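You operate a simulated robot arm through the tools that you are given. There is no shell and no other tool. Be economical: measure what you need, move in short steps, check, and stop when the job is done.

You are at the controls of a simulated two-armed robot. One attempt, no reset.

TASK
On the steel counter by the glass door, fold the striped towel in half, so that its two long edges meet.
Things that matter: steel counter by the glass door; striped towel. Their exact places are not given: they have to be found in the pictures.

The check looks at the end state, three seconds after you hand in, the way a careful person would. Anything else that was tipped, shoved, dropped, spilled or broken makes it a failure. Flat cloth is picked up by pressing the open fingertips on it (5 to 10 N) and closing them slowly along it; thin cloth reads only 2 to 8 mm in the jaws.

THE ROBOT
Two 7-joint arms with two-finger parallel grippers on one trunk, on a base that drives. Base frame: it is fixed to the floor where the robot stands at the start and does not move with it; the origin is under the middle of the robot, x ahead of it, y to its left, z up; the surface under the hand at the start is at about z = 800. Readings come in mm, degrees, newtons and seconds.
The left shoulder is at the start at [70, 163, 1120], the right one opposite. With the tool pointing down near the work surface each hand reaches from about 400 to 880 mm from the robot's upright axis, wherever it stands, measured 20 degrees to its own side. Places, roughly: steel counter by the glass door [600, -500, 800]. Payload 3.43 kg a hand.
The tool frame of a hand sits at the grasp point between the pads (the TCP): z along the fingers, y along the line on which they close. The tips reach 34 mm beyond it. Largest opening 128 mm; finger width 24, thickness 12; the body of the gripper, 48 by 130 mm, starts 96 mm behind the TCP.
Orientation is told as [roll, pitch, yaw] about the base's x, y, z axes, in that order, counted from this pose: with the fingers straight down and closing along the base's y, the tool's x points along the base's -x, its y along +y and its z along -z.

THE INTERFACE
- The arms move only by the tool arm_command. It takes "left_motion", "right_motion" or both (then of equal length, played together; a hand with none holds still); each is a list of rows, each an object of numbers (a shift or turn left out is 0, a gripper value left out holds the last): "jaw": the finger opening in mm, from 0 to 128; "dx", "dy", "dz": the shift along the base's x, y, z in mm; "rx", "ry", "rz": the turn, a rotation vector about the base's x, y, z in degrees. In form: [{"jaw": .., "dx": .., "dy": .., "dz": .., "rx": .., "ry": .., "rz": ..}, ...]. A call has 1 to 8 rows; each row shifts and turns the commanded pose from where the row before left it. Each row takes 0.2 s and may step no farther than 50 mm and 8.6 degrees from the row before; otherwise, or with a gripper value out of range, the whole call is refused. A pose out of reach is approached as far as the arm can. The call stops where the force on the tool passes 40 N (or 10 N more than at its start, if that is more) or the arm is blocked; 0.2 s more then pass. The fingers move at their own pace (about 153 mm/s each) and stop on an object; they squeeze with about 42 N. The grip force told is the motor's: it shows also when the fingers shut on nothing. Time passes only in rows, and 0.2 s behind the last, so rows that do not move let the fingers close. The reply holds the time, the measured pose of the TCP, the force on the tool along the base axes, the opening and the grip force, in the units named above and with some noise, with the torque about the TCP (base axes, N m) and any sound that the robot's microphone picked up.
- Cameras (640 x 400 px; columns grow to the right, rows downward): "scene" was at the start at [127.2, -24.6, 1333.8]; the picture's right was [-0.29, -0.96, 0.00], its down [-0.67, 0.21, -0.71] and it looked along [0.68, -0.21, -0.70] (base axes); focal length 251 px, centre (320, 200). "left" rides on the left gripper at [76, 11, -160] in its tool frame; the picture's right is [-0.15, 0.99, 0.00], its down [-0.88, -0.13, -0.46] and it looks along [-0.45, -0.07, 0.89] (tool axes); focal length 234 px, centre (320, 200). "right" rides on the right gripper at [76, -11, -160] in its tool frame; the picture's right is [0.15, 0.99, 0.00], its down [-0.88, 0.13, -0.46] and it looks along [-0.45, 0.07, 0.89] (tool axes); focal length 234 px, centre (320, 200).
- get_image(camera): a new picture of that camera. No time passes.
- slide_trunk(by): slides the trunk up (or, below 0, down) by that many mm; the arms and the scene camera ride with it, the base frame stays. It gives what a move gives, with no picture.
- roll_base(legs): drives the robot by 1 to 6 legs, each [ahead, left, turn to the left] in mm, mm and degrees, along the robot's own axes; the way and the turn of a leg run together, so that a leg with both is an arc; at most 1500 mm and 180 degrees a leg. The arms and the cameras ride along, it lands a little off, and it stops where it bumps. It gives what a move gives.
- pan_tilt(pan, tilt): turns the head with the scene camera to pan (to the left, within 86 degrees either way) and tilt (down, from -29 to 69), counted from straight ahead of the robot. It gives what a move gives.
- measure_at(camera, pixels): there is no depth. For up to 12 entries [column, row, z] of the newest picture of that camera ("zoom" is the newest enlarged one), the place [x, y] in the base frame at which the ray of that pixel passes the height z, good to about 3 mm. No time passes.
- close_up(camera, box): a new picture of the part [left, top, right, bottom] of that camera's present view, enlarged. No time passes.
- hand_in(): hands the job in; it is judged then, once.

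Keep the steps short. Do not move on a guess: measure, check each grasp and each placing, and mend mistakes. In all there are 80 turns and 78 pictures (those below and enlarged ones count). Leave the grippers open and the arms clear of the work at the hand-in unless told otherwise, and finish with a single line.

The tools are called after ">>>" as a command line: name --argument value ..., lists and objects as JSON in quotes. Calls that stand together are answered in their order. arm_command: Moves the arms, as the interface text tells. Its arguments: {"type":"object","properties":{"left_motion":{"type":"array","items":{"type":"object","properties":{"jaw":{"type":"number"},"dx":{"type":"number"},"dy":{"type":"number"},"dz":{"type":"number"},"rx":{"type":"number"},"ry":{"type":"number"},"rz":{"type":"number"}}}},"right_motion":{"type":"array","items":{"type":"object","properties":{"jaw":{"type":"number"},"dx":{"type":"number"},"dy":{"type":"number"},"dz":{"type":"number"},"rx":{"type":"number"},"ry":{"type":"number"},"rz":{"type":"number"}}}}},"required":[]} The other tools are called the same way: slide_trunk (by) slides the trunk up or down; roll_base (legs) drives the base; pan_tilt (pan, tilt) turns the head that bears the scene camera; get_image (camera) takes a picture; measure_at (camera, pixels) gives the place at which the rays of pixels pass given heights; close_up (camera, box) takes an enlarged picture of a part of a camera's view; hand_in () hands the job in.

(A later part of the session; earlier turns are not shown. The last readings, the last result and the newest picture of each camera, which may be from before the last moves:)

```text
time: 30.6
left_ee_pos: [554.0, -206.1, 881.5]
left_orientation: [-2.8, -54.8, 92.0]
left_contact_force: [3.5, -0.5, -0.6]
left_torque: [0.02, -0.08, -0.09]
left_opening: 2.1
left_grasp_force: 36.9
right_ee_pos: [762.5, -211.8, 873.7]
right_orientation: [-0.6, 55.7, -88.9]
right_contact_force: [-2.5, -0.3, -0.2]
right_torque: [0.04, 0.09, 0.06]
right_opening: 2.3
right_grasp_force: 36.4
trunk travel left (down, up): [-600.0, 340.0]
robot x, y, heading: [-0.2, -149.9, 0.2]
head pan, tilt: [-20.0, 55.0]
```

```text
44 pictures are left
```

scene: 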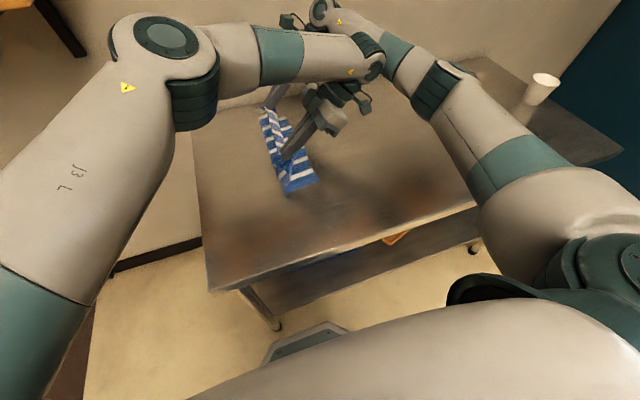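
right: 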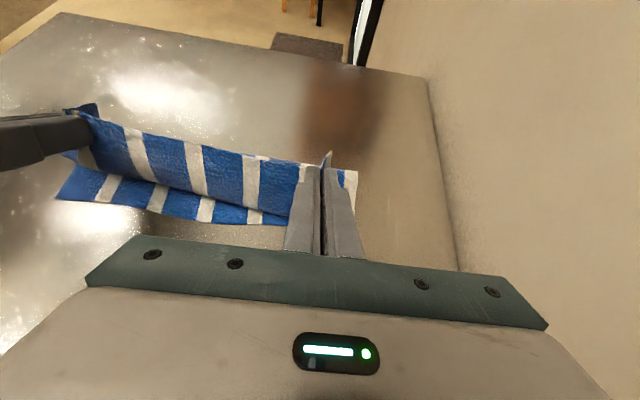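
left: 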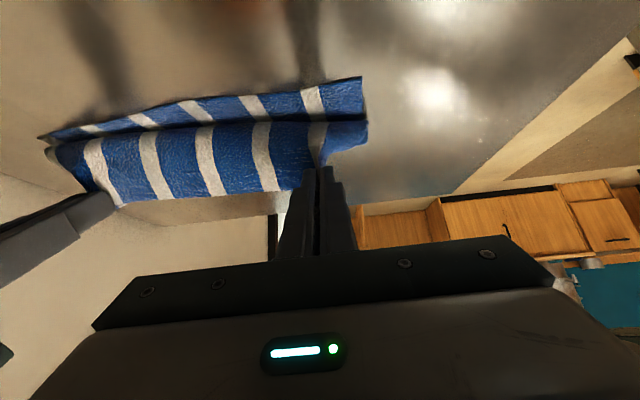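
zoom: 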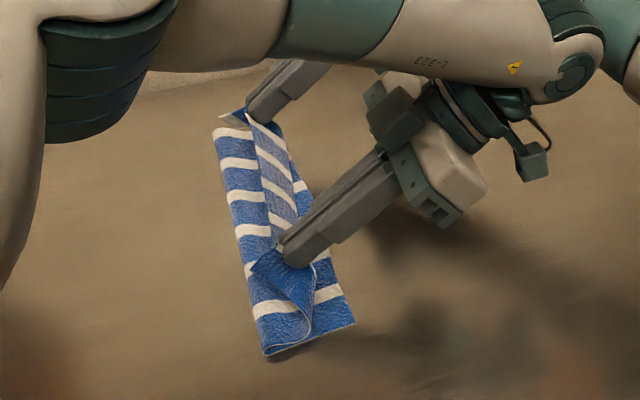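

Good progress. 12° more roll, this time letting both hands retreat +y together, then base right again.

>>> arm_command --left_motion '[{"rx": 4, "dy": 20, "dz": -1}, {"rx": 4, "dy": 20, "dz": -1}, {"rx": 4, "dy": 20, "dz": -1}, {}]' --right_motion '[{"rx": 4, "dy": 20, "dz": 2}, {"rx": 4, "dy": 20, "dz": 2}, {"rx": 4, "dy": 20, "dz": 2}, {}]'

```text
time: 31.6
left_ee_pos: [555.4, -144.3, 876.4]
left_orientation: [-4.0, -66.5, 93.0]
left_contact_force: [4.9, 0.3, 0.2]
left_torque: [0.0, -0.08, -0.14]
left_opening: 1.9
left_grasp_force: 36.1
right_ee_pos: [763.4, -151.0, 880.7]
right_orientation: [0.0, 67.9, -88.4]
right_contact_force: [-4.2, 1.3, -1.2]
right_torque: [0.0, 0.13, 0.13]
right_opening: 1.8
right_grasp_force: 37.0
trunk travel left (down, up): [-600.0, 340.0]
robot x, y, heading: [-0.9, -152.9, -0.0]
head pan, tilt: [-20.0, 55.0]
```

All reachable. Lower a bit, then roll base right 80 mm.

>>> roll_base --legs '[[0, -45, 0]]'

>>> arm_command --left_motion '[{"dz": -10}, {"dz": -6}]' --right_motion '[{"dz": -10}, {"dz": -10}]'

>>> roll_base --legs '[[0, -35, 0]]'

>>> close_up --camera "scene" --box '[170, 80, 330, 220]'

>>> get_image --camera "right"

>>> get_image --camera "left"

```text
time: 32.5
left_ee_pos: [554.1, -188.7, 876.9]
left_orientation: [-3.9, -66.5, 92.9]
left_contact_force: [6.1, -0.5, 0.0]
left_torque: [-0.01, -0.08, -0.16]
left_opening: 2.1
left_grasp_force: 36.8
right_ee_pos: [765.1, -195.4, 879.8]
right_orientation: [0.0, 67.9, -88.4]
right_contact_force: [-5.4, 0.9, -0.4]
right_torque: [0.02, 0.08, 0.15]
right_opening: 2.3
right_grasp_force: 36.8
trunk travel left (down, up): [-600.0, 340.0]
robot x, y, heading: [0.7, -197.9, -0.3]
head pan, tilt: [-20.0, 55.0]
```

```text
time: 33.1
left_ee_pos: [554.2, -186.9, 860.7]
left_orientation: [-4.0, -66.5, 93.0]
left_contact_force: [4.5, -1.3, 0.0]
left_torque: [0.02, -0.08, -0.16]
left_opening: 2.0
left_grasp_force: 37.2
right_ee_pos: [765.0, -195.7, 859.0]
right_orientation: [-0.1, 67.8, -88.5]
right_contact_force: [-5.7, -0.7, 0.8]
right_torque: [0.04, 0.06, 0.11]
right_opening: 2.0
right_grasp_force: 36.6
trunk travel left (down, up): [-600.0, 340.0]
robot x, y, heading: [1.0, -200.2, 0.1]
head pan, tilt: [-20.0, 55.0]
```

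```text
time: 34.0
left_ee_pos: [553.8, -218.7, 860.1]
left_orientation: [-3.9, -66.5, 93.0]
left_contact_force: [6.1, -1.2, -0.6]
left_torque: [0.03, -0.07, -0.17]
left_opening: 1.9
left_grasp_force: 36.9
right_ee_pos: [763.5, -227.5, 860.8]
right_orientation: [0.2, 67.8, -88.2]
right_contact_force: [-4.9, 0.4, -0.5]
right_torque: [0.04, 0.13, 0.17]
right_opening: 1.8
right_grasp_force: 36.3
trunk travel left (down, up): [-600.0, 340.0]
robot x, y, heading: [0.3, -231.5, 0.3]
head pan, tilt: [-20.0, 55.0]
```

```text
2.86 times, centred on (250, 150) of scene
```

zoom: 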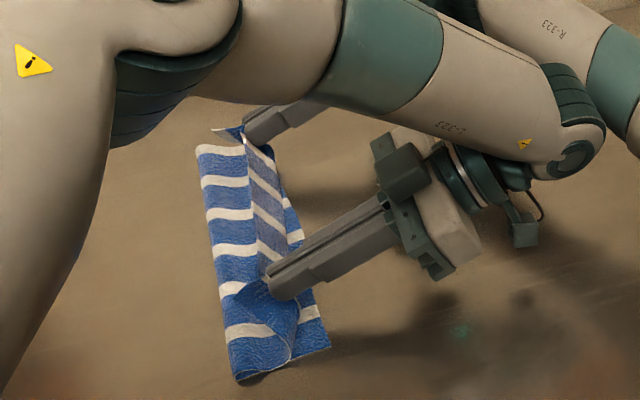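

```text
42 pictures are left
```

right: 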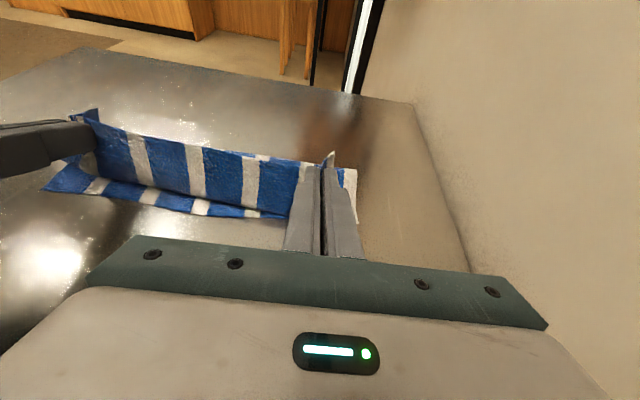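

```text
41 pictures are left
```

left: 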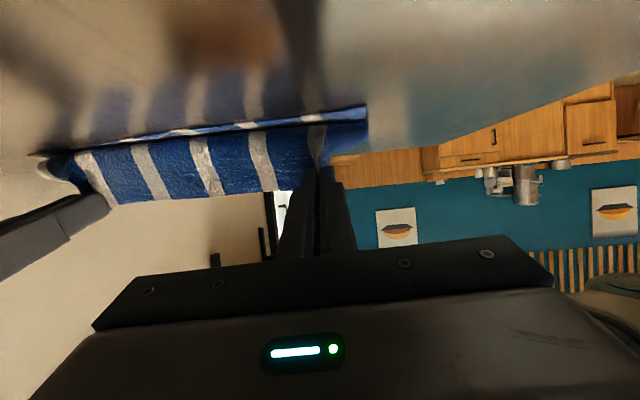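

Now the edge points up past the fold. Bring it down close: left tips to y≈-204, z≈828; right likewise.

>>> arm_command --left_motion '[{"dz": -6, "dy": -6}, {"dz": -6, "dy": -6}, {"dz": -6, "dy": -4}, {}]' --right_motion '[{"dz": -6, "dy": -4}, {"dz": -6, "dy": -3}, {"dz": -6, "dy": -2}, {}]'

>>> close_up --camera "scene" --box '[170, 80, 330, 220]'

>>> get_image --camera "right"

```text
time: 35.0
left_ee_pos: [551.6, -222.0, 843.2]
left_orientation: [-4.1, -66.1, 93.1]
left_contact_force: [10.5, -1.0, 0.1]
left_torque: [-0.04, -0.12, -0.3]
left_opening: 1.9
left_grasp_force: 36.5
left hand out of reach, approached as far as the arm can: row 1, 2, 3
right_ee_pos: [763.8, -236.9, 842.4]
right_orientation: [0.0, 67.7, -88.3]
right_contact_force: [-9.4, 1.3, -1.4]
right_torque: [0.03, 0.16, 0.27]
right_opening: 2.1
right_grasp_force: 36.8
trunk travel left (down, up): [-600.0, 340.0]
robot x, y, heading: [-0.2, -231.5, 0.2]
head pan, tilt: [-20.0, 55.0]
```

```text
2.86 times, centred on (250, 150) of scene
```

zoom: 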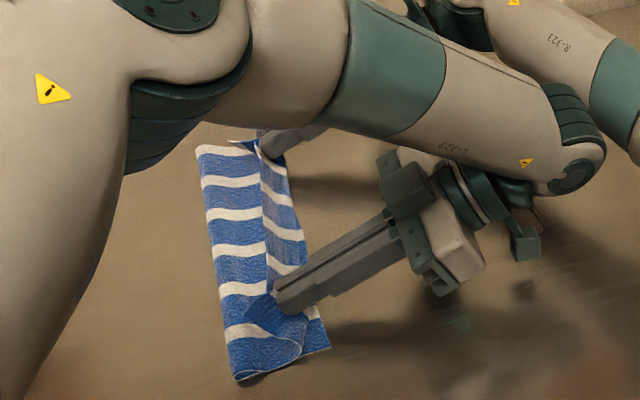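

```text
39 pictures are left
```

right: 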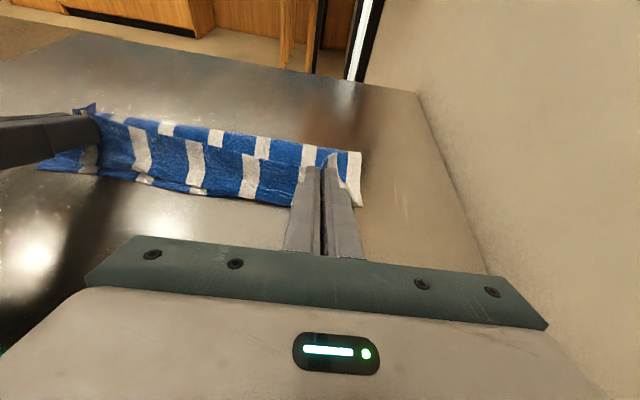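

Left is 14 mm short. Relax right back 8 mm, then roll the base right 16 mm.

>>> arm_command --right_motion '[{"dy": 10, "dx": -2}, {}]' --left_motion '[{"dx": 2}, {}]'

>>> roll_base --legs '[[0, -18, 0]]'

>>> get_image --camera "right"

>>> get_image --camera "left"

```text
time: 35.6
left_ee_pos: [553.5, -221.4, 843.9]
left_orientation: [-3.8, -66.3, 92.9]
left_contact_force: [4.1, 0.1, -0.3]
left_torque: [0.01, -0.08, -0.13]
left_opening: 2.0
left_grasp_force: 36.2
right_ee_pos: [761.3, -226.6, 842.7]
right_orientation: [0.2, 67.7, -88.3]
right_contact_force: [-4.9, 0.2, 0.3]
right_torque: [-0.04, 0.09, 0.11]
right_opening: 1.9
right_grasp_force: 36.9
trunk travel left (down, up): [-600.0, 340.0]
robot x, y, heading: [3.6, -231.3, -0.0]
head pan, tilt: [-20.0, 55.0]
```

```text
time: 36.3
left_ee_pos: [552.6, -238.3, 844.3]
left_orientation: [-3.9, -66.3, 93.0]
left_contact_force: [4.2, 0.2, -0.4]
left_torque: [-0.04, -0.04, -0.1]
left_opening: 2.1
left_grasp_force: 36.7
right_ee_pos: [761.7, -243.7, 841.6]
right_orientation: [0.1, 67.8, -88.0]
right_contact_force: [-4.2, 0.3, -1.1]
right_torque: [0.01, 0.03, 0.09]
right_opening: 1.9
right_grasp_force: 36.6
trunk travel left (down, up): [-600.0, 340.0]
robot x, y, heading: [0.7, -251.2, 0.2]
head pan, tilt: [-20.0, 55.0]
```

```text
38 pictures are left
```

right: 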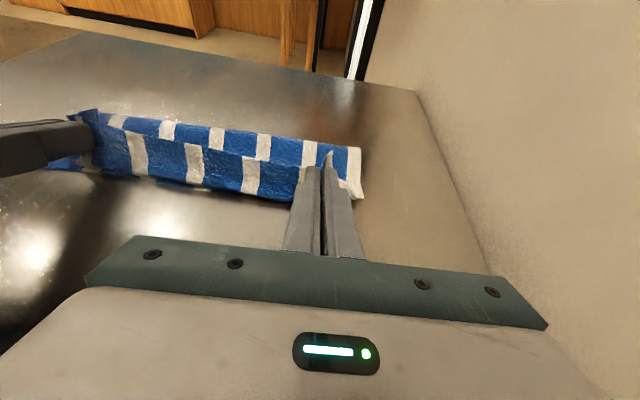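

```text
37 pictures are left
```

left: 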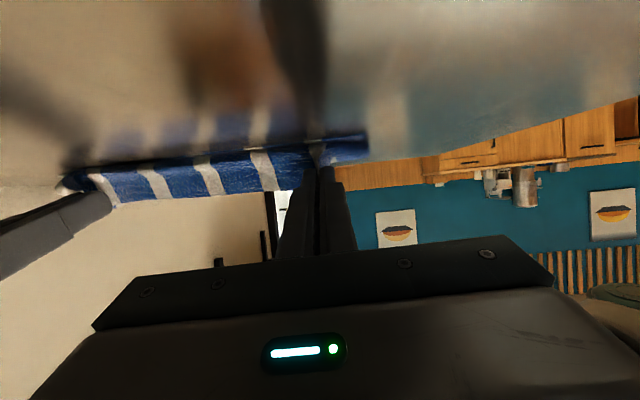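

Edge is above the opposite edge. Lower 6 mm more and open slowly.

>>> arm_command --left_motion '[{"dz": -3}, {"dz": -3}, {"jaw": 8}, {"jaw": 16}, {"jaw": 26}, {"jaw": 36}, {}]' --right_motion '[{"dz": -3}, {"dz": -3}, {"jaw": 8}, {"jaw": 16}, {"jaw": 26}, {"jaw": 36}, {}]'

>>> get_image --camera "right"

>>> close_up --camera "scene" --box '[160, 80, 320, 220]'

```text
time: 37.9
left_ee_pos: [553.3, -239.2, 838.9]
left_orientation: [-4.0, -66.3, 93.1]
left_contact_force: [0.4, -0.2, -0.2]
left_torque: [0.02, -0.02, -0.02]
left_opening: 36.0
left_grasp_force: 0.1
right_ee_pos: [762.3, -244.1, 836.5]
right_orientation: [0.1, 67.8, -88.1]
right_contact_force: [-1.0, 0.0, 0.1]
right_torque: [-0.02, 0.01, -0.03]
right_opening: 36.0
right_grasp_force: 0.1
trunk travel left (down, up): [-600.0, 340.0]
robot x, y, heading: [-0.6, -247.9, 0.3]
head pan, tilt: [-20.0, 55.0]
```

```text
36 pictures are left
```

right: 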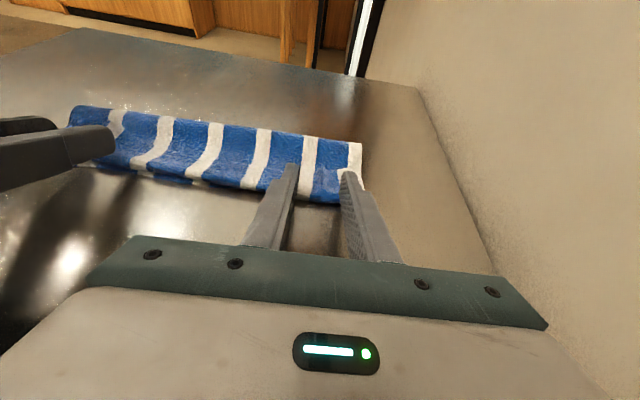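

```text
2.86 times, centred on (240, 150) of scene
```

zoom: 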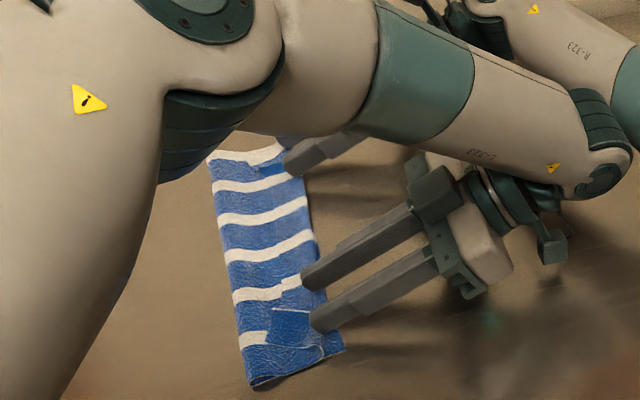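

The edge fell over nicely. Withdraw along the fingers by rolling the base right 60 mm and look.

>>> roll_base --legs '[[0, -70, 0]]'

>>> get_image --camera "right"

>>> close_up --camera "scene" --box '[140, 80, 300, 220]'

```text
time: 39.0
left_ee_pos: [554.3, -308.9, 838.1]
left_orientation: [-3.9, -66.3, 92.9]
left_contact_force: [0.0, -0.7, -0.1]
left_torque: [0.05, 0.03, -0.07]
left_opening: 35.9
left_grasp_force: 0.1
right_ee_pos: [762.1, -315.3, 835.3]
right_orientation: [0.1, 68.0, -88.2]
right_contact_force: [0.5, 0.1, -0.4]
right_torque: [0.03, -0.02, 0.02]
right_opening: 35.9
right_grasp_force: 0.0
trunk travel left (down, up): [-600.0, 340.0]
robot x, y, heading: [-5.2, -319.7, 0.2]
head pan, tilt: [-20.0, 55.0]
```

```text
34 pictures are left
```

right: 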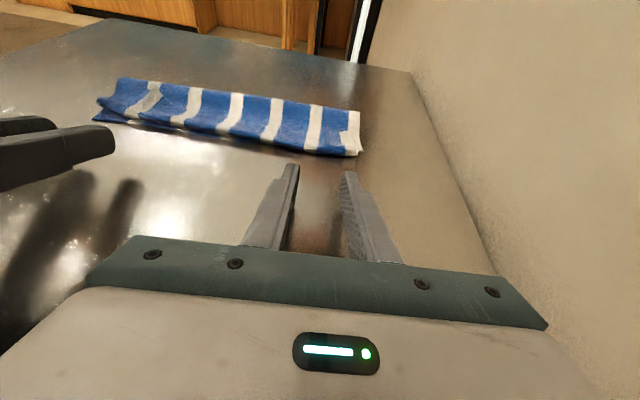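

```text
2.86 times, centred on (220, 150) of scene
```

zoom: 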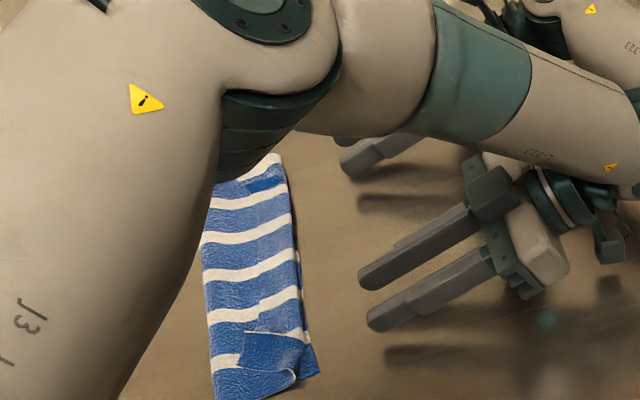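

Hands are free. There are small tucks at the corners. I raise the hands, turn them back down, and look.

>>> arm_command --left_motion '[{"dz": 25}, {"dz": 25}, {"rx": -8, "dz": 20}, {"rx": -8, "dz": 20}, {"rx": -8}, {"rx": -8}, {"rx": -8}, {"rx": -8}]' --right_motion '[{"dz": 25}, {"dz": 25}, {"rx": -8, "dz": 20}, {"rx": -8, "dz": 20}, {"rx": -8}, {"rx": -8}, {"rx": -8}, {"rx": -8}]'

>>> pan_tilt --pan 12 --tilt 48

>>> get_image --camera "scene"

```text
time: 40.8
left_ee_pos: [553.4, -306.8, 928.5]
left_orientation: [-1.6, -18.0, 91.2]
left_contact_force: [0.4, 1.3, -0.3]
left_torque: [-0.07, 0.0, 0.0]
left_opening: 36.0
left_grasp_force: 0.1
right_ee_pos: [763.3, -312.2, 927.0]
right_orientation: [-1.3, 19.5, -89.3]
right_contact_force: [0.4, 0.2, -0.3]
right_torque: [-0.04, -0.02, -0.03]
right_opening: 36.0
right_grasp_force: 0.0
trunk travel left (down, up): [-600.0, 340.0]
robot x, y, heading: [-4.3, -317.3, 0.2]
head pan, tilt: [-20.0, 55.0]
```

```text
time: 41.7
left_ee_pos: [553.4, -308.3, 928.2]
left_orientation: [-1.6, -18.3, 91.3]
left_contact_force: [0.0, 0.7, 0.0]
left_torque: [0.0, 0.01, 0.03]
left_opening: 36.0
left_grasp_force: 0.0
right_ee_pos: [761.7, -313.8, 928.1]
right_orientation: [-1.2, 19.8, -89.2]
right_contact_force: [-1.0, 0.7, 0.8]
right_torque: [0.03, -0.02, -0.02]
right_opening: 35.7
right_grasp_force: 0.1
trunk travel left (down, up): [-600.0, 340.0]
robot x, y, heading: [2.0, -316.7, 0.2]
head pan, tilt: [12.0, 48.0]
```

```text
32 pictures are left
```

scene: 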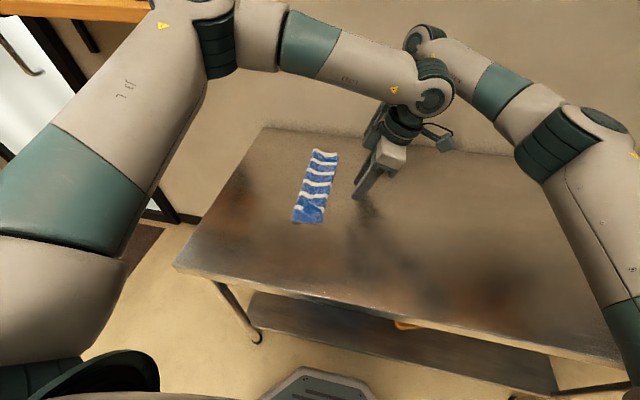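

>>> close_up --camera "scene" --box '[270, 140, 366, 230]'

>>> get_image --camera "right"

```text
4.44 times, centred on (318, 185) of scene
```

zoom: 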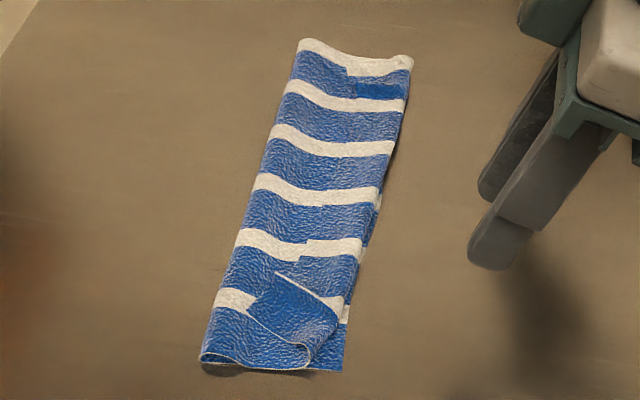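

```text
30 pictures are left
```

right: 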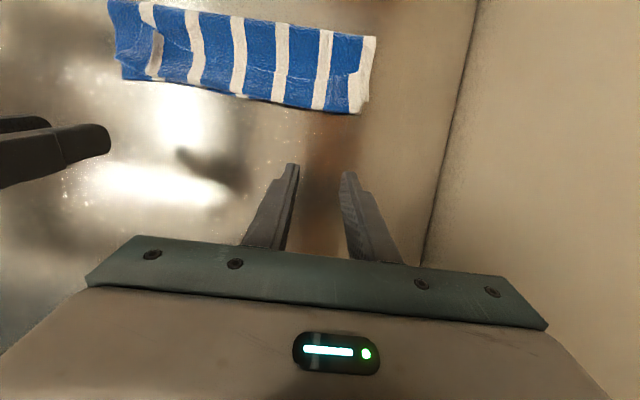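

The top layer's edge strip has turned back on itself (seam through the stripes). I measure that flap.

>>> measure_at --camera "zoom" --pixels '[[278, 273, 806], [252, 303, 806], [303, 245, 806], [323, 205, 806], [340, 155, 806], [345, 68, 806], [412, 58, 803], [378, 180, 803], [345, 300, 803], [345, 370, 800], [298, 42, 803], [205, 365, 803]]'

>>> measure_at --camera "right" --pixels '[[357, 113, 802], [375, 37, 802], [108, 0, 802], [122, 80, 802], [362, 72, 804], [350, 72, 804], [313, 65, 804], [163, 40, 806]]'

```text
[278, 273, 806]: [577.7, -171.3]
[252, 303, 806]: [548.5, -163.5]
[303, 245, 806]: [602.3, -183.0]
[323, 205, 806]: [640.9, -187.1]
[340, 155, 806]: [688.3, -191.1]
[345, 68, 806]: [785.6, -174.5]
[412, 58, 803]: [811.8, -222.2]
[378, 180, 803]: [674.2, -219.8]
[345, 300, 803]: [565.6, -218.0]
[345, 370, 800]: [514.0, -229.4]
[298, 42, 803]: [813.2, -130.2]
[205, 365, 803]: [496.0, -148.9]
```

```text
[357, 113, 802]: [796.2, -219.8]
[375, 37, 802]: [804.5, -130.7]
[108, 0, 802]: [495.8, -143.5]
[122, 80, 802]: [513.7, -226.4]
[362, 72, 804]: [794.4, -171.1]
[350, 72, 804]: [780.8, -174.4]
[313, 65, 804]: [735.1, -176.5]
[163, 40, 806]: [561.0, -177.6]
```

The fold also sits too far right (crease y≈-140; flap ~45 mm wide). I'll re-grip the edge with hands tilted the other way (so they can turn it fully over), lift it, and re-lay it. First roll base left 120 mm with hands high and tilt hands to -25°.

>>> roll_base --legs '[[0, 120, 0]]'

>>> arm_command --left_motion '[{"rx": -7.2, "dx": 4}, {"rx": -7.2, "dx": 4}, {"rx": -7.2, "dx": 4}, {"rx": -7.2, "dx": 5}, {"rx": -7.2, "dx": 5}, {"rx": -7.2, "dx": 5}]' --right_motion '[{"rx": -7.2}, {"rx": -7.2}, {"rx": -7.2}, {"rx": -7.2}, {"rx": -7.2}, {"rx": -7.2}]'

>>> get_image --camera "left"

>>> get_image --camera "right"

```text
time: 43.0
left_ee_pos: [552.9, -187.4, 927.5]
left_orientation: [-1.5, -18.3, 91.4]
left_contact_force: [0.7, 0.2, 0.8]
left_torque: [-0.05, 0.01, 0.0]
left_opening: 36.0
left_grasp_force: 0.0
right_ee_pos: [762.5, -192.5, 926.0]
right_orientation: [-1.3, 19.9, -89.3]
right_contact_force: [0.8, 1.0, 0.0]
right_torque: [0.01, -0.02, 0.01]
right_opening: 35.9
right_grasp_force: 0.1
trunk travel left (down, up): [-600.0, 340.0]
robot x, y, heading: [-2.0, -198.2, 0.4]
head pan, tilt: [12.0, 48.0]
```

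```text
time: 44.2
left_ee_pos: [574.0, -181.6, 926.2]
left_orientation: [-0.7, 18.3, 91.0]
left_contact_force: [1.7, 5.6, -3.0]
left_torque: [-1.06, 0.39, 0.07]
left_opening: 36.1
left_grasp_force: 0.1
right_ee_pos: [766.9, -196.4, 931.0]
right_orientation: [-1.0, -16.9, -89.8]
right_contact_force: [0.1, 1.0, 0.4]
right_torque: [-0.02, 0.03, -0.02]
right_opening: 36.1
right_grasp_force: 0.1
right hand out of reach, approached as far as the arm can: row 6
trunk travel left (down, up): [-600.0, 340.0]
robot x, y, heading: [1.5, -200.8, 0.5]
head pan, tilt: [12.0, 48.0]
stopped in row 6 (left hand): the force on the tool passed its limit at 74 N (the readings are from after the stop); the commanded pose is now the measured one
```

```text
29 pictures are left
```

left: 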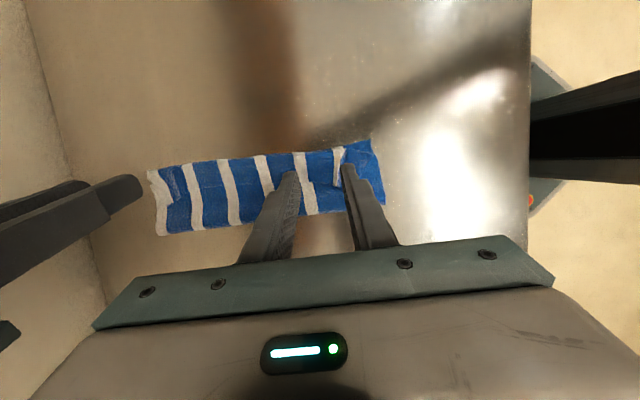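

```text
28 pictures are left
```

right: 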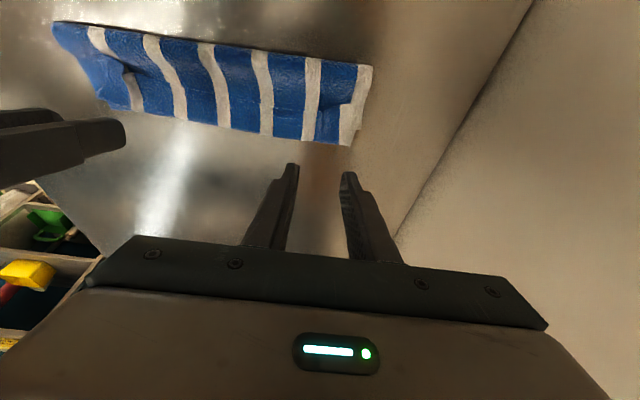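

The left tool bumped something at the end of the turn; I look before going on.

>>> get_image --camera "scene"

```text
27 pictures are left
```

scene: 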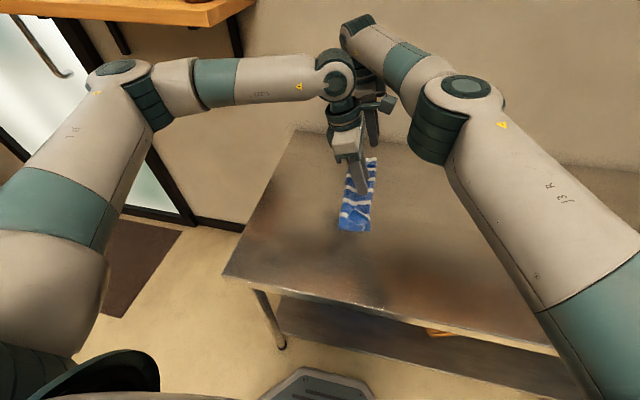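

Left gripper's camera touched the right forearm, it seems. I back the left off 8 mm in x and 4° in tilt, then lower both to 20 mm above the cloth.

>>> arm_command --left_motion '[{"dx": -8, "rx": 4}, {"dz": -15, "dy": -1}, {"dz": -15}, {"dz": -15}, {"dz": -15}]' --right_motion '[{"dy": 4}, {"dz": -15, "dy": 4}, {"dz": -15, "dy": 5}, {"dz": -15}, {"dz": -18}]'

>>> close_up --camera "left" --box '[120, 80, 440, 280]'

>>> close_up --camera "right" --box '[160, 60, 480, 260]'

```text
time: 44.6
left_ee_pos: [573.3, -181.7, 925.8]
left_orientation: [-0.5, 16.7, 91.4]
left_contact_force: [-1.8, 1.3, -0.1]
left_torque: [-0.23, -0.23, -0.05]
left_opening: 36.0
left_grasp_force: 0.1
right_ee_pos: [769.9, -203.0, 931.1]
right_orientation: [-1.0, -16.9, -90.6]
right_contact_force: [-0.6, 0.1, -0.4]
right_torque: [-0.06, -0.02, -0.02]
right_opening: 36.0
right_grasp_force: 0.1
trunk travel left (down, up): [-600.0, 340.0]
robot x, y, heading: [-3.2, -198.5, 0.3]
head pan, tilt: [12.0, 48.0]
stopped in row 1 (left hand): the force on the tool passed its limit at 58 N (the readings are from after the stop); the commanded pose is now the measured one
```

```text
2.00 times, centred on (280, 180) of left
```

zoom: 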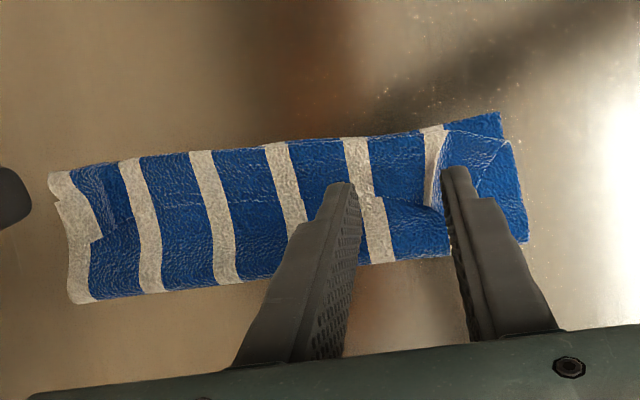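

```text
2.00 times, centred on (320, 160) of right
```

zoom: 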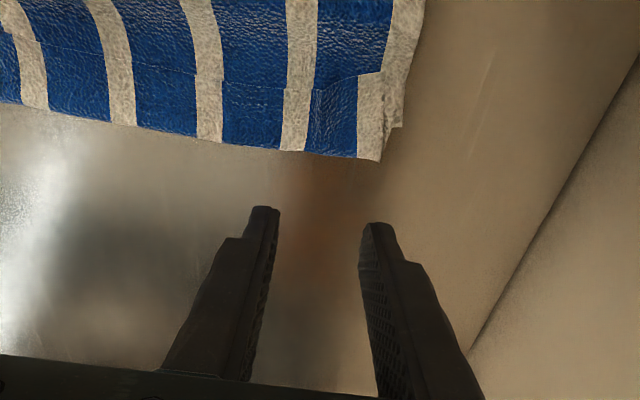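

Still in contact: the tilted right wrist crowds the left camera. I turn the right hand back upright first, then the left.

>>> arm_command --right_motion '[{"rx": 6}, {"rx": 6}, {"rx": 5}, {"dy": 10}, {"dy": 10}]' --left_motion '[{}, {}, {}, {"rx": 4}, {"rx": 4}]'

```text
time: 45.8
left_ee_pos: [573.4, -181.4, 924.9]
left_orientation: [-0.9, 8.6, 91.3]
left_contact_force: [0.5, -0.2, -0.2]
left_torque: [0.01, 0.04, -0.03]
left_opening: 35.8
left_grasp_force: 0.1
right_ee_pos: [769.2, -184.5, 931.0]
right_orientation: [-1.2, 0.2, -90.6]
right_contact_force: [0.3, 0.6, -0.1]
right_torque: [0.0, 0.03, -0.01]
right_opening: 36.1
right_grasp_force: 0.1
trunk travel left (down, up): [-600.0, 340.0]
robot x, y, heading: [2.2, -198.5, 0.5]
head pan, tilt: [12.0, 48.0]
```

Free again. Lower both over the flap.

>>> arm_command --left_motion '[{"dz": -20}, {"dz": -20}, {"dz": -20}, {"dz": -15}]' --right_motion '[{"dz": -20, "dy": -4}, {"dz": -20}, {"dz": -20}, {"dz": -21}]'

>>> close_up --camera "left" --box '[160, 80, 480, 280]'

>>> close_up --camera "right" --box '[160, 60, 480, 260]'

```text
time: 46.8
left_ee_pos: [573.7, -181.6, 850.9]
left_orientation: [-0.8, 8.7, 91.3]
left_contact_force: [0.0, 0.9, 0.8]
left_torque: [-0.01, 0.01, -0.01]
left_opening: 36.2
left_grasp_force: 0.1
right_ee_pos: [768.7, -187.1, 848.9]
right_orientation: [-1.2, 0.1, -90.4]
right_contact_force: [0.8, 0.5, 1.0]
right_torque: [0.03, -0.01, 0.0]
right_opening: 35.9
right_grasp_force: 0.0
trunk travel left (down, up): [-600.0, 340.0]
robot x, y, heading: [1.2, -201.7, 0.2]
head pan, tilt: [12.0, 48.0]
```

```text
2.00 times, centred on (320, 180) of left
```

zoom: 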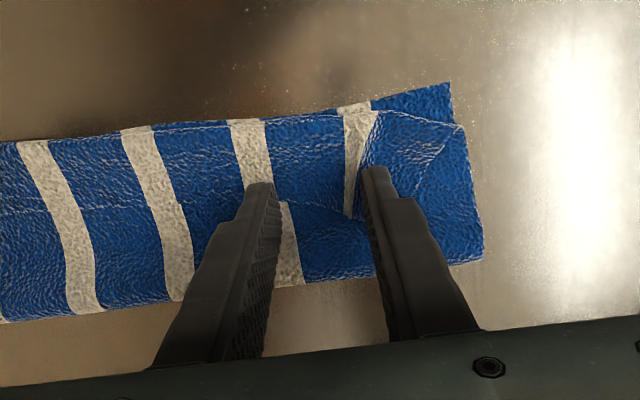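

```text
2.00 times, centred on (320, 160) of right
```

zoom: 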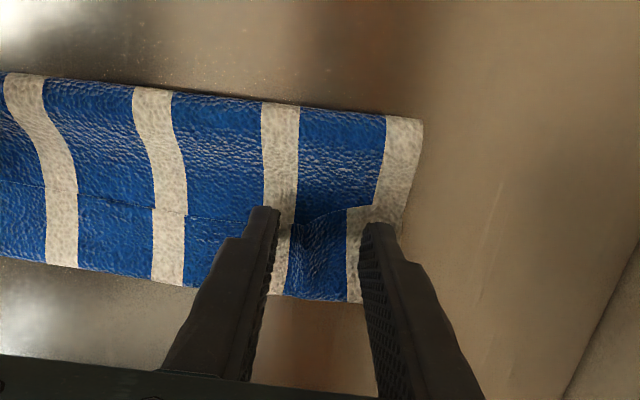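

>>> measure_at --camera "zoom" --pixels '[[345, 208, 806], [300, 222, 806], [372, 205, 806], [205, 218, 806], [290, 298, 803], [350, 302, 803]]'

>>> close_up --camera "left" --box '[200, 100, 440, 250]'

```text
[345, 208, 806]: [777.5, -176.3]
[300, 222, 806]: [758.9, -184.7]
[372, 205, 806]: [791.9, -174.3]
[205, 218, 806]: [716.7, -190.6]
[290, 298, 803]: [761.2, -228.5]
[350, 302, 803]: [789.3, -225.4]
```

```text
2.67 times, centred on (320, 175) of left
```

zoom: 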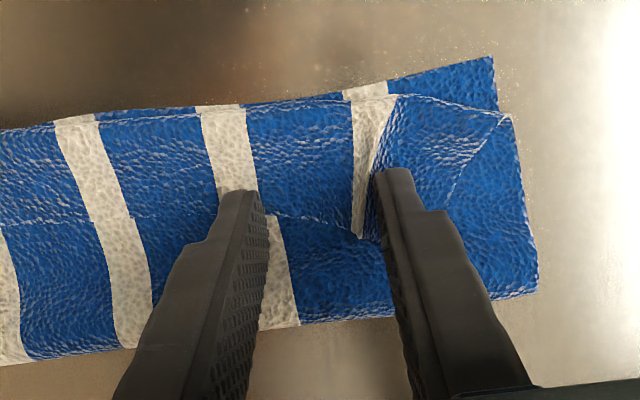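

>>> measure_at --camera "zoom" --pixels '[[358, 237, 806], [310, 220, 806], [275, 213, 806], [380, 238, 806], [480, 150, 804], [512, 115, 804], [395, 97, 806]]'

```text
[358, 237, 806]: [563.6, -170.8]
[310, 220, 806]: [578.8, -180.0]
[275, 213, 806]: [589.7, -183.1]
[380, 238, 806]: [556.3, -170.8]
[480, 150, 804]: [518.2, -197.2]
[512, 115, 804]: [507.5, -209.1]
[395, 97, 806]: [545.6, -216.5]
```

Adjust: left +14 x, -7 y; right -5 y; jaws 30; then press down.

>>> arm_command --left_motion '[{"jaw": 30, "dx": 14, "dy": -7}, {"dz": -3}, {"dz": -2}, {}]' --right_motion '[{"jaw": 30, "dy": -5}, {"dz": -3}, {"dz": -2}, {}]'

```text
time: 47.8
left_ee_pos: [587.6, -188.4, 843.9]
left_orientation: [-0.7, 8.6, 91.3]
left_contact_force: [0.3, 0.6, 0.3]
left_torque: [0.01, -0.01, -0.02]
left_opening: 29.8
left_grasp_force: 0.0
right_ee_pos: [768.2, -192.0, 845.4]
right_orientation: [-1.1, 0.1, -90.5]
right_contact_force: [-0.5, -0.6, -0.2]
right_torque: [0.01, -0.02, 0.0]
right_opening: 30.0
right_grasp_force: 0.1
trunk travel left (down, up): [-600.0, 340.0]
robot x, y, heading: [0.6, -201.0, 0.4]
head pan, tilt: [12.0, 48.0]
```

>>> arm_command --left_motion '[{"dz": -1.5}, {"dz": -1}, {"dz": -1}, {}]' --right_motion '[{"dz": -2}, {"dz": -2}, {"dz": -1}, {}]'

```text
time: 48.8
left_ee_pos: [587.9, -188.4, 841.2]
left_orientation: [-0.9, 8.7, 91.3]
left_contact_force: [0.5, 0.1, 0.4]
left_torque: [0.01, -0.02, 0.0]
left_opening: 29.8
left_grasp_force: 0.1
right_ee_pos: [768.8, -191.4, 840.0]
right_orientation: [-1.2, 0.1, -90.5]
right_contact_force: [-0.6, -0.1, 0.2]
right_torque: [0.02, -0.02, -0.02]
right_opening: 29.9
right_grasp_force: 0.0
trunk travel left (down, up): [-600.0, 340.0]
robot x, y, heading: [1.8, -197.6, 0.4]
head pan, tilt: [12.0, 48.0]
```

>>> arm_command --left_motion '[{"dz": -1}, {"dz": -1}, {}]' --right_motion '[{"dz": -1}, {"dz": -1}, {}]'

```text
time: 49.6
left_ee_pos: [586.9, -187.1, 839.3]
left_orientation: [-0.9, 8.7, 91.3]
left_contact_force: [0.1, -0.1, 2.9]
left_torque: [-0.01, 0.03, -0.01]
left_opening: 29.6
left_grasp_force: 0.0
right_ee_pos: [768.0, -192.1, 837.4]
right_orientation: [-1.1, 0.2, -90.5]
right_contact_force: [-0.6, -1.0, 2.4]
right_torque: [0.0, -0.08, 0.0]
right_opening: 29.7
right_grasp_force: 0.0
trunk travel left (down, up): [-600.0, 340.0]
robot x, y, heading: [0.4, -199.9, 0.2]
head pan, tilt: [12.0, 48.0]
```

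Contact at 2-3 N. A touch more and close slowly.

>>> arm_command --left_motion '[{"dz": -0.7}, {"jaw": 26}, {"jaw": 22}, {"jaw": 18}, {"jaw": 14}, {"jaw": 10}, {"jaw": 6}, {"jaw": 3}]' --right_motion '[{"dz": -0.7}, {"jaw": 26}, {"jaw": 22}, {"jaw": 18}, {"jaw": 14}, {"jaw": 10}, {"jaw": 6}, {"jaw": 3}]'

>>> arm_command --left_motion '[{"jaw": 0}, {}]' --right_motion '[{"jaw": 0}, {}]'

>>> close_up --camera "left" --box '[160, 80, 480, 280]'

>>> close_up --camera "right" --box '[160, 60, 480, 260]'

```text
time: 51.4
left_ee_pos: [585.4, -186.4, 840.1]
left_orientation: [-0.9, 8.7, 91.3]
left_contact_force: [-0.2, -0.7, 2.2]
left_torque: [0.04, 0.0, 0.04]
left_opening: 3.1
left_grasp_force: 0.5
right_ee_pos: [768.6, -192.1, 837.2]
right_orientation: [-1.0, 0.1, -90.4]
right_contact_force: [0.2, -0.4, 5.5]
right_torque: [-0.05, -0.07, 0.0]
right_opening: 3.5
right_grasp_force: 0.3
trunk travel left (down, up): [-600.0, 340.0]
robot x, y, heading: [0.3, -197.6, 0.3]
head pan, tilt: [12.0, 48.0]
```

```text
time: 52.0
left_ee_pos: [586.8, -187.7, 839.6]
left_orientation: [-0.9, 8.8, 91.4]
left_contact_force: [-1.0, 0.7, 2.6]
left_torque: [0.01, 0.01, -0.03]
left_opening: 1.2
left_grasp_force: 36.0
right_ee_pos: [768.6, -190.2, 836.5]
right_orientation: [-1.2, 0.1, -90.5]
right_contact_force: [0.3, 0.6, 4.6]
right_torque: [0.01, -0.05, -0.01]
right_opening: 2.4
right_grasp_force: 37.5
trunk travel left (down, up): [-600.0, 340.0]
robot x, y, heading: [-0.3, -196.6, 0.6]
head pan, tilt: [12.0, 48.0]
```

```text
2.00 times, centred on (320, 180) of left
```

zoom: 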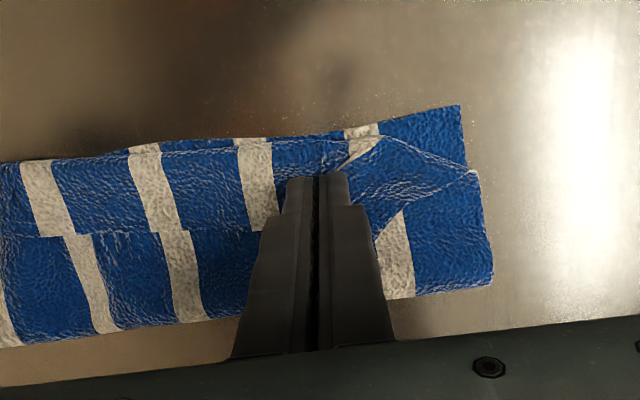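

```text
2.00 times, centred on (320, 160) of right
```

zoom: 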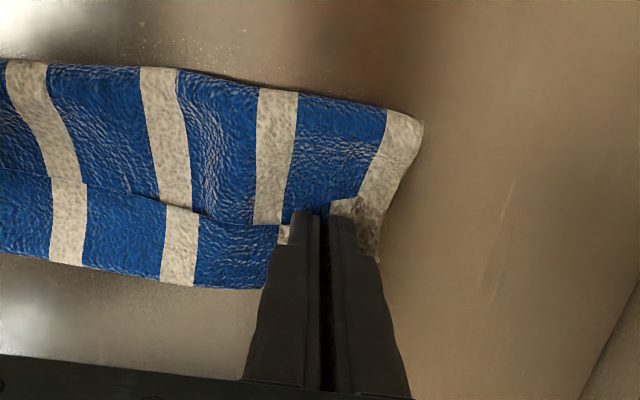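

Both hold something (1.2 and 2.4 mm). Lift up 40 mm and look.

>>> arm_command --left_motion '[{"dz": 10}, {"dz": 10, "dy": 3}, {"dz": 12, "dy": 6}, {"dz": 12, "dy": 8}, {}]' --right_motion '[{"dz": 10}, {"dz": 10, "dy": 3}, {"dz": 12, "dy": 6}, {"dz": 12, "dy": 8}, {}]'

>>> get_image --camera "left"

>>> close_up --camera "scene" --box '[290, 100, 450, 240]'

```text
time: 53.2
left_ee_pos: [587.4, -170.1, 882.1]
left_orientation: [-0.8, 8.6, 91.3]
left_contact_force: [-0.1, 0.8, 0.1]
left_torque: [0.01, -0.02, 0.0]
left_opening: 1.2
left_grasp_force: 35.5
right_ee_pos: [769.3, -173.8, 880.9]
right_orientation: [-1.3, 0.1, -90.5]
right_contact_force: [0.2, 0.1, -0.3]
right_torque: [0.03, 0.04, 0.02]
right_opening: 2.4
right_grasp_force: 36.9
trunk travel left (down, up): [-600.0, 340.0]
robot x, y, heading: [-1.8, -198.6, 0.1]
head pan, tilt: [12.0, 48.0]
```

```text
19 pictures are left
```

left: 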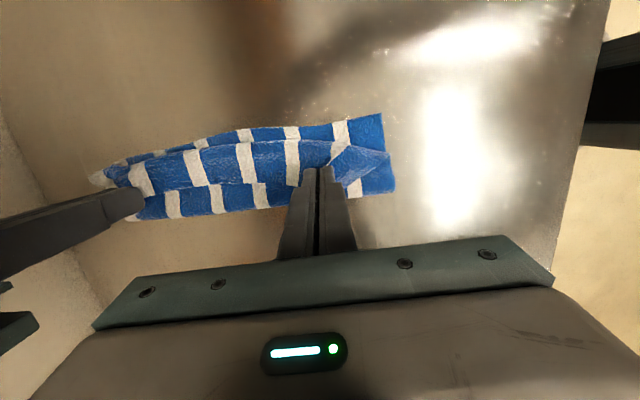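

```text
2.86 times, centred on (370, 170) of scene
```

zoom: 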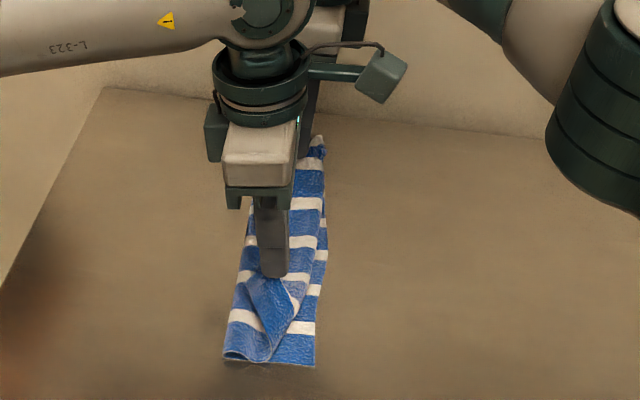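

The flap lifts. I raise another 35 mm and roll the base left 112 mm so the sheet stands over the true fold line and the bottom lies flat again.

>>> arm_command --left_motion '[{"dz": 12}, {"dz": 12}, {"dz": 11}]' --right_motion '[{"dz": 12}, {"dz": 12}, {"dz": 12}]'

>>> roll_base --legs '[[0, 112, 0]]'

>>> get_image --camera "left"

>>> pan_tilt --pan -10 --tilt 48

>>> get_image --camera "scene"

```text
time: 54.0
left_ee_pos: [586.9, -171.3, 918.8]
left_orientation: [-0.8, 8.6, 91.3]
left_contact_force: [-1.0, -0.9, -0.2]
left_torque: [-0.02, 0.01, 0.02]
left_opening: 1.3
left_grasp_force: 35.9
right_ee_pos: [767.6, -174.9, 917.4]
right_orientation: [-1.0, 0.1, -90.4]
right_contact_force: [-0.3, -0.1, -0.3]
right_torque: [0.0, 0.0, 0.0]
right_opening: 2.4
right_grasp_force: 37.4
trunk travel left (down, up): [-600.0, 340.0]
robot x, y, heading: [-1.3, -198.3, 0.5]
head pan, tilt: [12.0, 48.0]
```

```text
time: 55.2
left_ee_pos: [586.9, -58.1, 917.2]
left_orientation: [-0.9, 8.7, 91.3]
left_contact_force: [0.3, 0.0, -0.2]
left_torque: [0.01, 0.01, 0.0]
left_opening: 1.4
left_grasp_force: 36.2
right_ee_pos: [767.4, -63.8, 916.2]
right_orientation: [-1.1, 0.1, -90.5]
right_contact_force: [-0.4, -0.4, -0.2]
right_torque: [-0.01, 0.03, 0.02]
right_opening: 2.5
right_grasp_force: 36.7
trunk travel left (down, up): [-600.0, 340.0]
robot x, y, heading: [1.6, -85.2, 0.1]
head pan, tilt: [12.0, 48.0]
```

```text
17 pictures are left
```

left: 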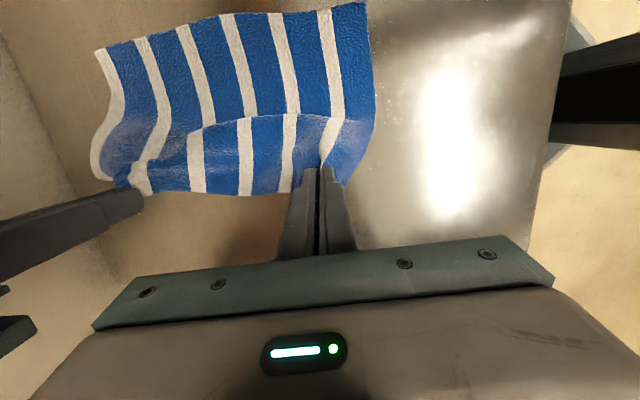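

```text
time: 56.0
left_ee_pos: [587.6, -58.3, 917.5]
left_orientation: [-0.9, 8.7, 91.3]
left_contact_force: [0.7, 0.2, -0.5]
left_torque: [0.0, -0.03, 0.01]
left_opening: 0.9
left_grasp_force: 36.2
right_ee_pos: [768.0, -62.6, 916.8]
right_orientation: [-1.2, 0.1, -90.5]
right_contact_force: [0.6, -0.3, 0.1]
right_torque: [0.02, 0.04, 0.0]
right_opening: 2.4
right_grasp_force: 36.6
trunk travel left (down, up): [-600.0, 340.0]
robot x, y, heading: [-2.0, -83.7, 0.3]
head pan, tilt: [-10.0, 48.0]
```

```text
16 pictures are left
```

scene: 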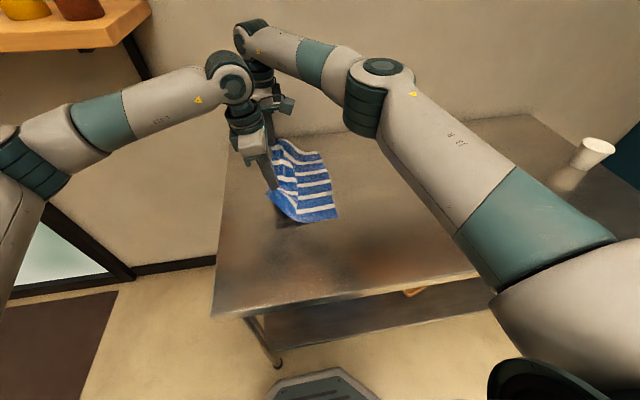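

Beautifully unrolled with a clean edge in hand. Now base right 40 mm, then roll the hands over about their tips.

>>> roll_base --legs '[[0, -40, 0]]'

>>> arm_command --left_motion '[{"rx": 8.5, "dz": 1}, {"rx": 8.5}, {"rx": 8.5, "dz": -1}, {"rx": 8.5, "dz": -2}, {"rx": 8.5, "dz": -3}, {"rx": 8.5, "dz": -4}, {"rx": 8.5, "dz": -4}, {"rx": 8.5, "dz": -4}]' --right_motion '[{"rx": 7.5, "dz": 1}, {"rx": 7.5}, {"rx": 7.5, "dz": -1}, {"rx": 7.5, "dz": -2}, {"rx": 7.5, "dz": -3}, {"rx": 7.5, "dz": -4}, {"rx": 7.5, "dz": -4}, {"rx": 7.5, "dz": -4}]'

```text
time: 56.9
left_ee_pos: [587.1, -97.0, 918.2]
left_orientation: [-0.7, 8.7, 91.4]
left_contact_force: [0.1, 0.3, 0.4]
left_torque: [0.02, 0.02, 0.01]
left_opening: 1.4
left_grasp_force: 35.9
right_ee_pos: [768.1, -101.8, 915.8]
right_orientation: [-1.2, 0.0, -90.4]
right_contact_force: [-0.3, -0.4, -0.4]
right_torque: [0.01, 0.01, 0.03]
right_opening: 2.1
right_grasp_force: 37.0
trunk travel left (down, up): [-600.0, 340.0]
robot x, y, heading: [0.2, -124.8, 0.6]
head pan, tilt: [-10.0, 48.0]
```

```text
time: 58.7
left_ee_pos: [586.4, -98.1, 902.2]
left_orientation: [-3.4, -59.6, 92.6]
left_contact_force: [-0.2, -0.5, -0.2]
left_torque: [0.0, 0.03, -0.02]
left_opening: 1.4
left_grasp_force: 35.8
right_ee_pos: [769.8, -102.0, 900.7]
right_orientation: [-1.9, 60.4, -91.0]
right_contact_force: [-0.4, -0.7, -0.3]
right_torque: [0.01, 0.03, 0.0]
right_opening: 2.0
right_grasp_force: 37.1
trunk travel left (down, up): [-600.0, 340.0]
robot x, y, heading: [-1.3, -127.5, 0.3]
head pan, tilt: [-10.0, 48.0]
```

Going well. Roll further, 18° more, retreating slightly in +y.

>>> arm_command --left_motion '[{"rx": 6, "dy": 4, "dz": -3}, {"rx": 6, "dy": 4, "dz": -3}, {"rx": 6, "dy": 4, "dz": -3}, {"rx": 6, "dy": 4, "dz": -2}]' --right_motion '[{"rx": 6, "dy": 4, "dz": -3}, {"rx": 6, "dy": 4, "dz": -3}, {"rx": 6, "dy": 4, "dz": -3}, {"rx": 6, "dy": 4, "dz": -2}]'

```text
time: 59.7
left_ee_pos: [582.9, -54.2, 892.3]
left_orientation: [-7.0, -77.2, 95.9]
left_contact_force: [0.1, -0.8, -1.4]
left_torque: [0.0, -0.03, 0.03]
left_opening: 1.2
left_grasp_force: 36.0
left hand out of reach, approached as far as the arm can: row 2, 3, 4
right_ee_pos: [768.8, -86.7, 887.3]
right_orientation: [-5.6, 84.3, -94.5]
right_contact_force: [0.1, -0.3, -0.4]
right_torque: [0.0, 0.02, 0.01]
right_opening: 2.5
right_grasp_force: 36.9
trunk travel left (down, up): [-600.0, 340.0]
robot x, y, heading: [-3.9, -127.6, 0.1]
head pan, tilt: [-10.0, 48.0]
```

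Left slid back to y=-54; roll the base right 70 mm to relieve the cloth, then level the right hand with it.

>>> roll_base --legs '[[0, -70, 0]]'

>>> arm_command --right_motion '[{"dy": 14}, {"dy": 14}, {}]'

>>> get_image --camera "right"

>>> get_image --camera "scene"

```text
time: 60.7
left_ee_pos: [583.7, -123.4, 892.6]
left_orientation: [-6.9, -77.1, 95.9]
left_contact_force: [-0.1, -0.3, -0.3]
left_torque: [0.05, 0.06, 0.0]
left_opening: 1.3
left_grasp_force: 36.1
right_ee_pos: [768.6, -154.4, 888.5]
right_orientation: [-5.5, 84.2, -94.5]
right_contact_force: [0.7, -0.9, 0.5]
right_torque: [0.04, -0.01, 0.02]
right_opening: 2.5
right_grasp_force: 36.7
trunk travel left (down, up): [-600.0, 340.0]
robot x, y, heading: [3.7, -192.8, 0.5]
head pan, tilt: [-10.0, 48.0]
```

```text
time: 61.5
left_ee_pos: [583.5, -122.9, 892.4]
left_orientation: [-6.8, -77.1, 95.9]
left_contact_force: [0.0, -0.5, -0.2]
left_torque: [0.0, -0.02, -0.01]
left_opening: 1.2
left_grasp_force: 35.8
right_ee_pos: [769.1, -124.5, 887.1]
right_orientation: [-5.5, 84.2, -94.4]
right_contact_force: [-0.4, -0.4, -0.6]
right_torque: [-0.03, 0.02, 0.02]
right_opening: 2.3
right_grasp_force: 36.9
trunk travel left (down, up): [-600.0, 340.0]
robot x, y, heading: [0.2, -194.1, 0.2]
head pan, tilt: [-10.0, 48.0]
```

```text
15 pictures are left
```

right: 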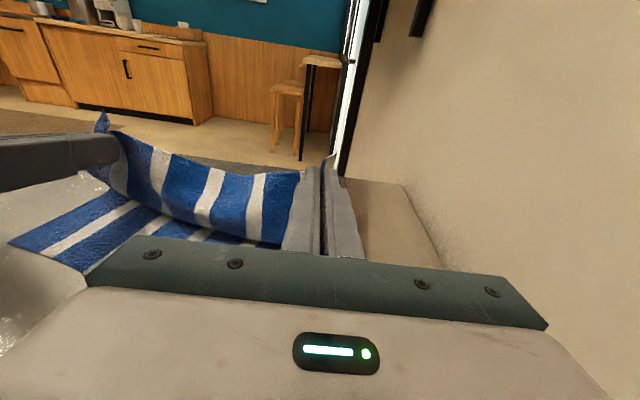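

```text
14 pictures are left
```

scene: 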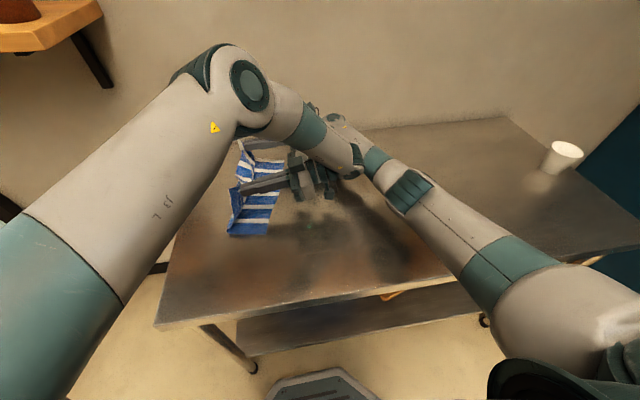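

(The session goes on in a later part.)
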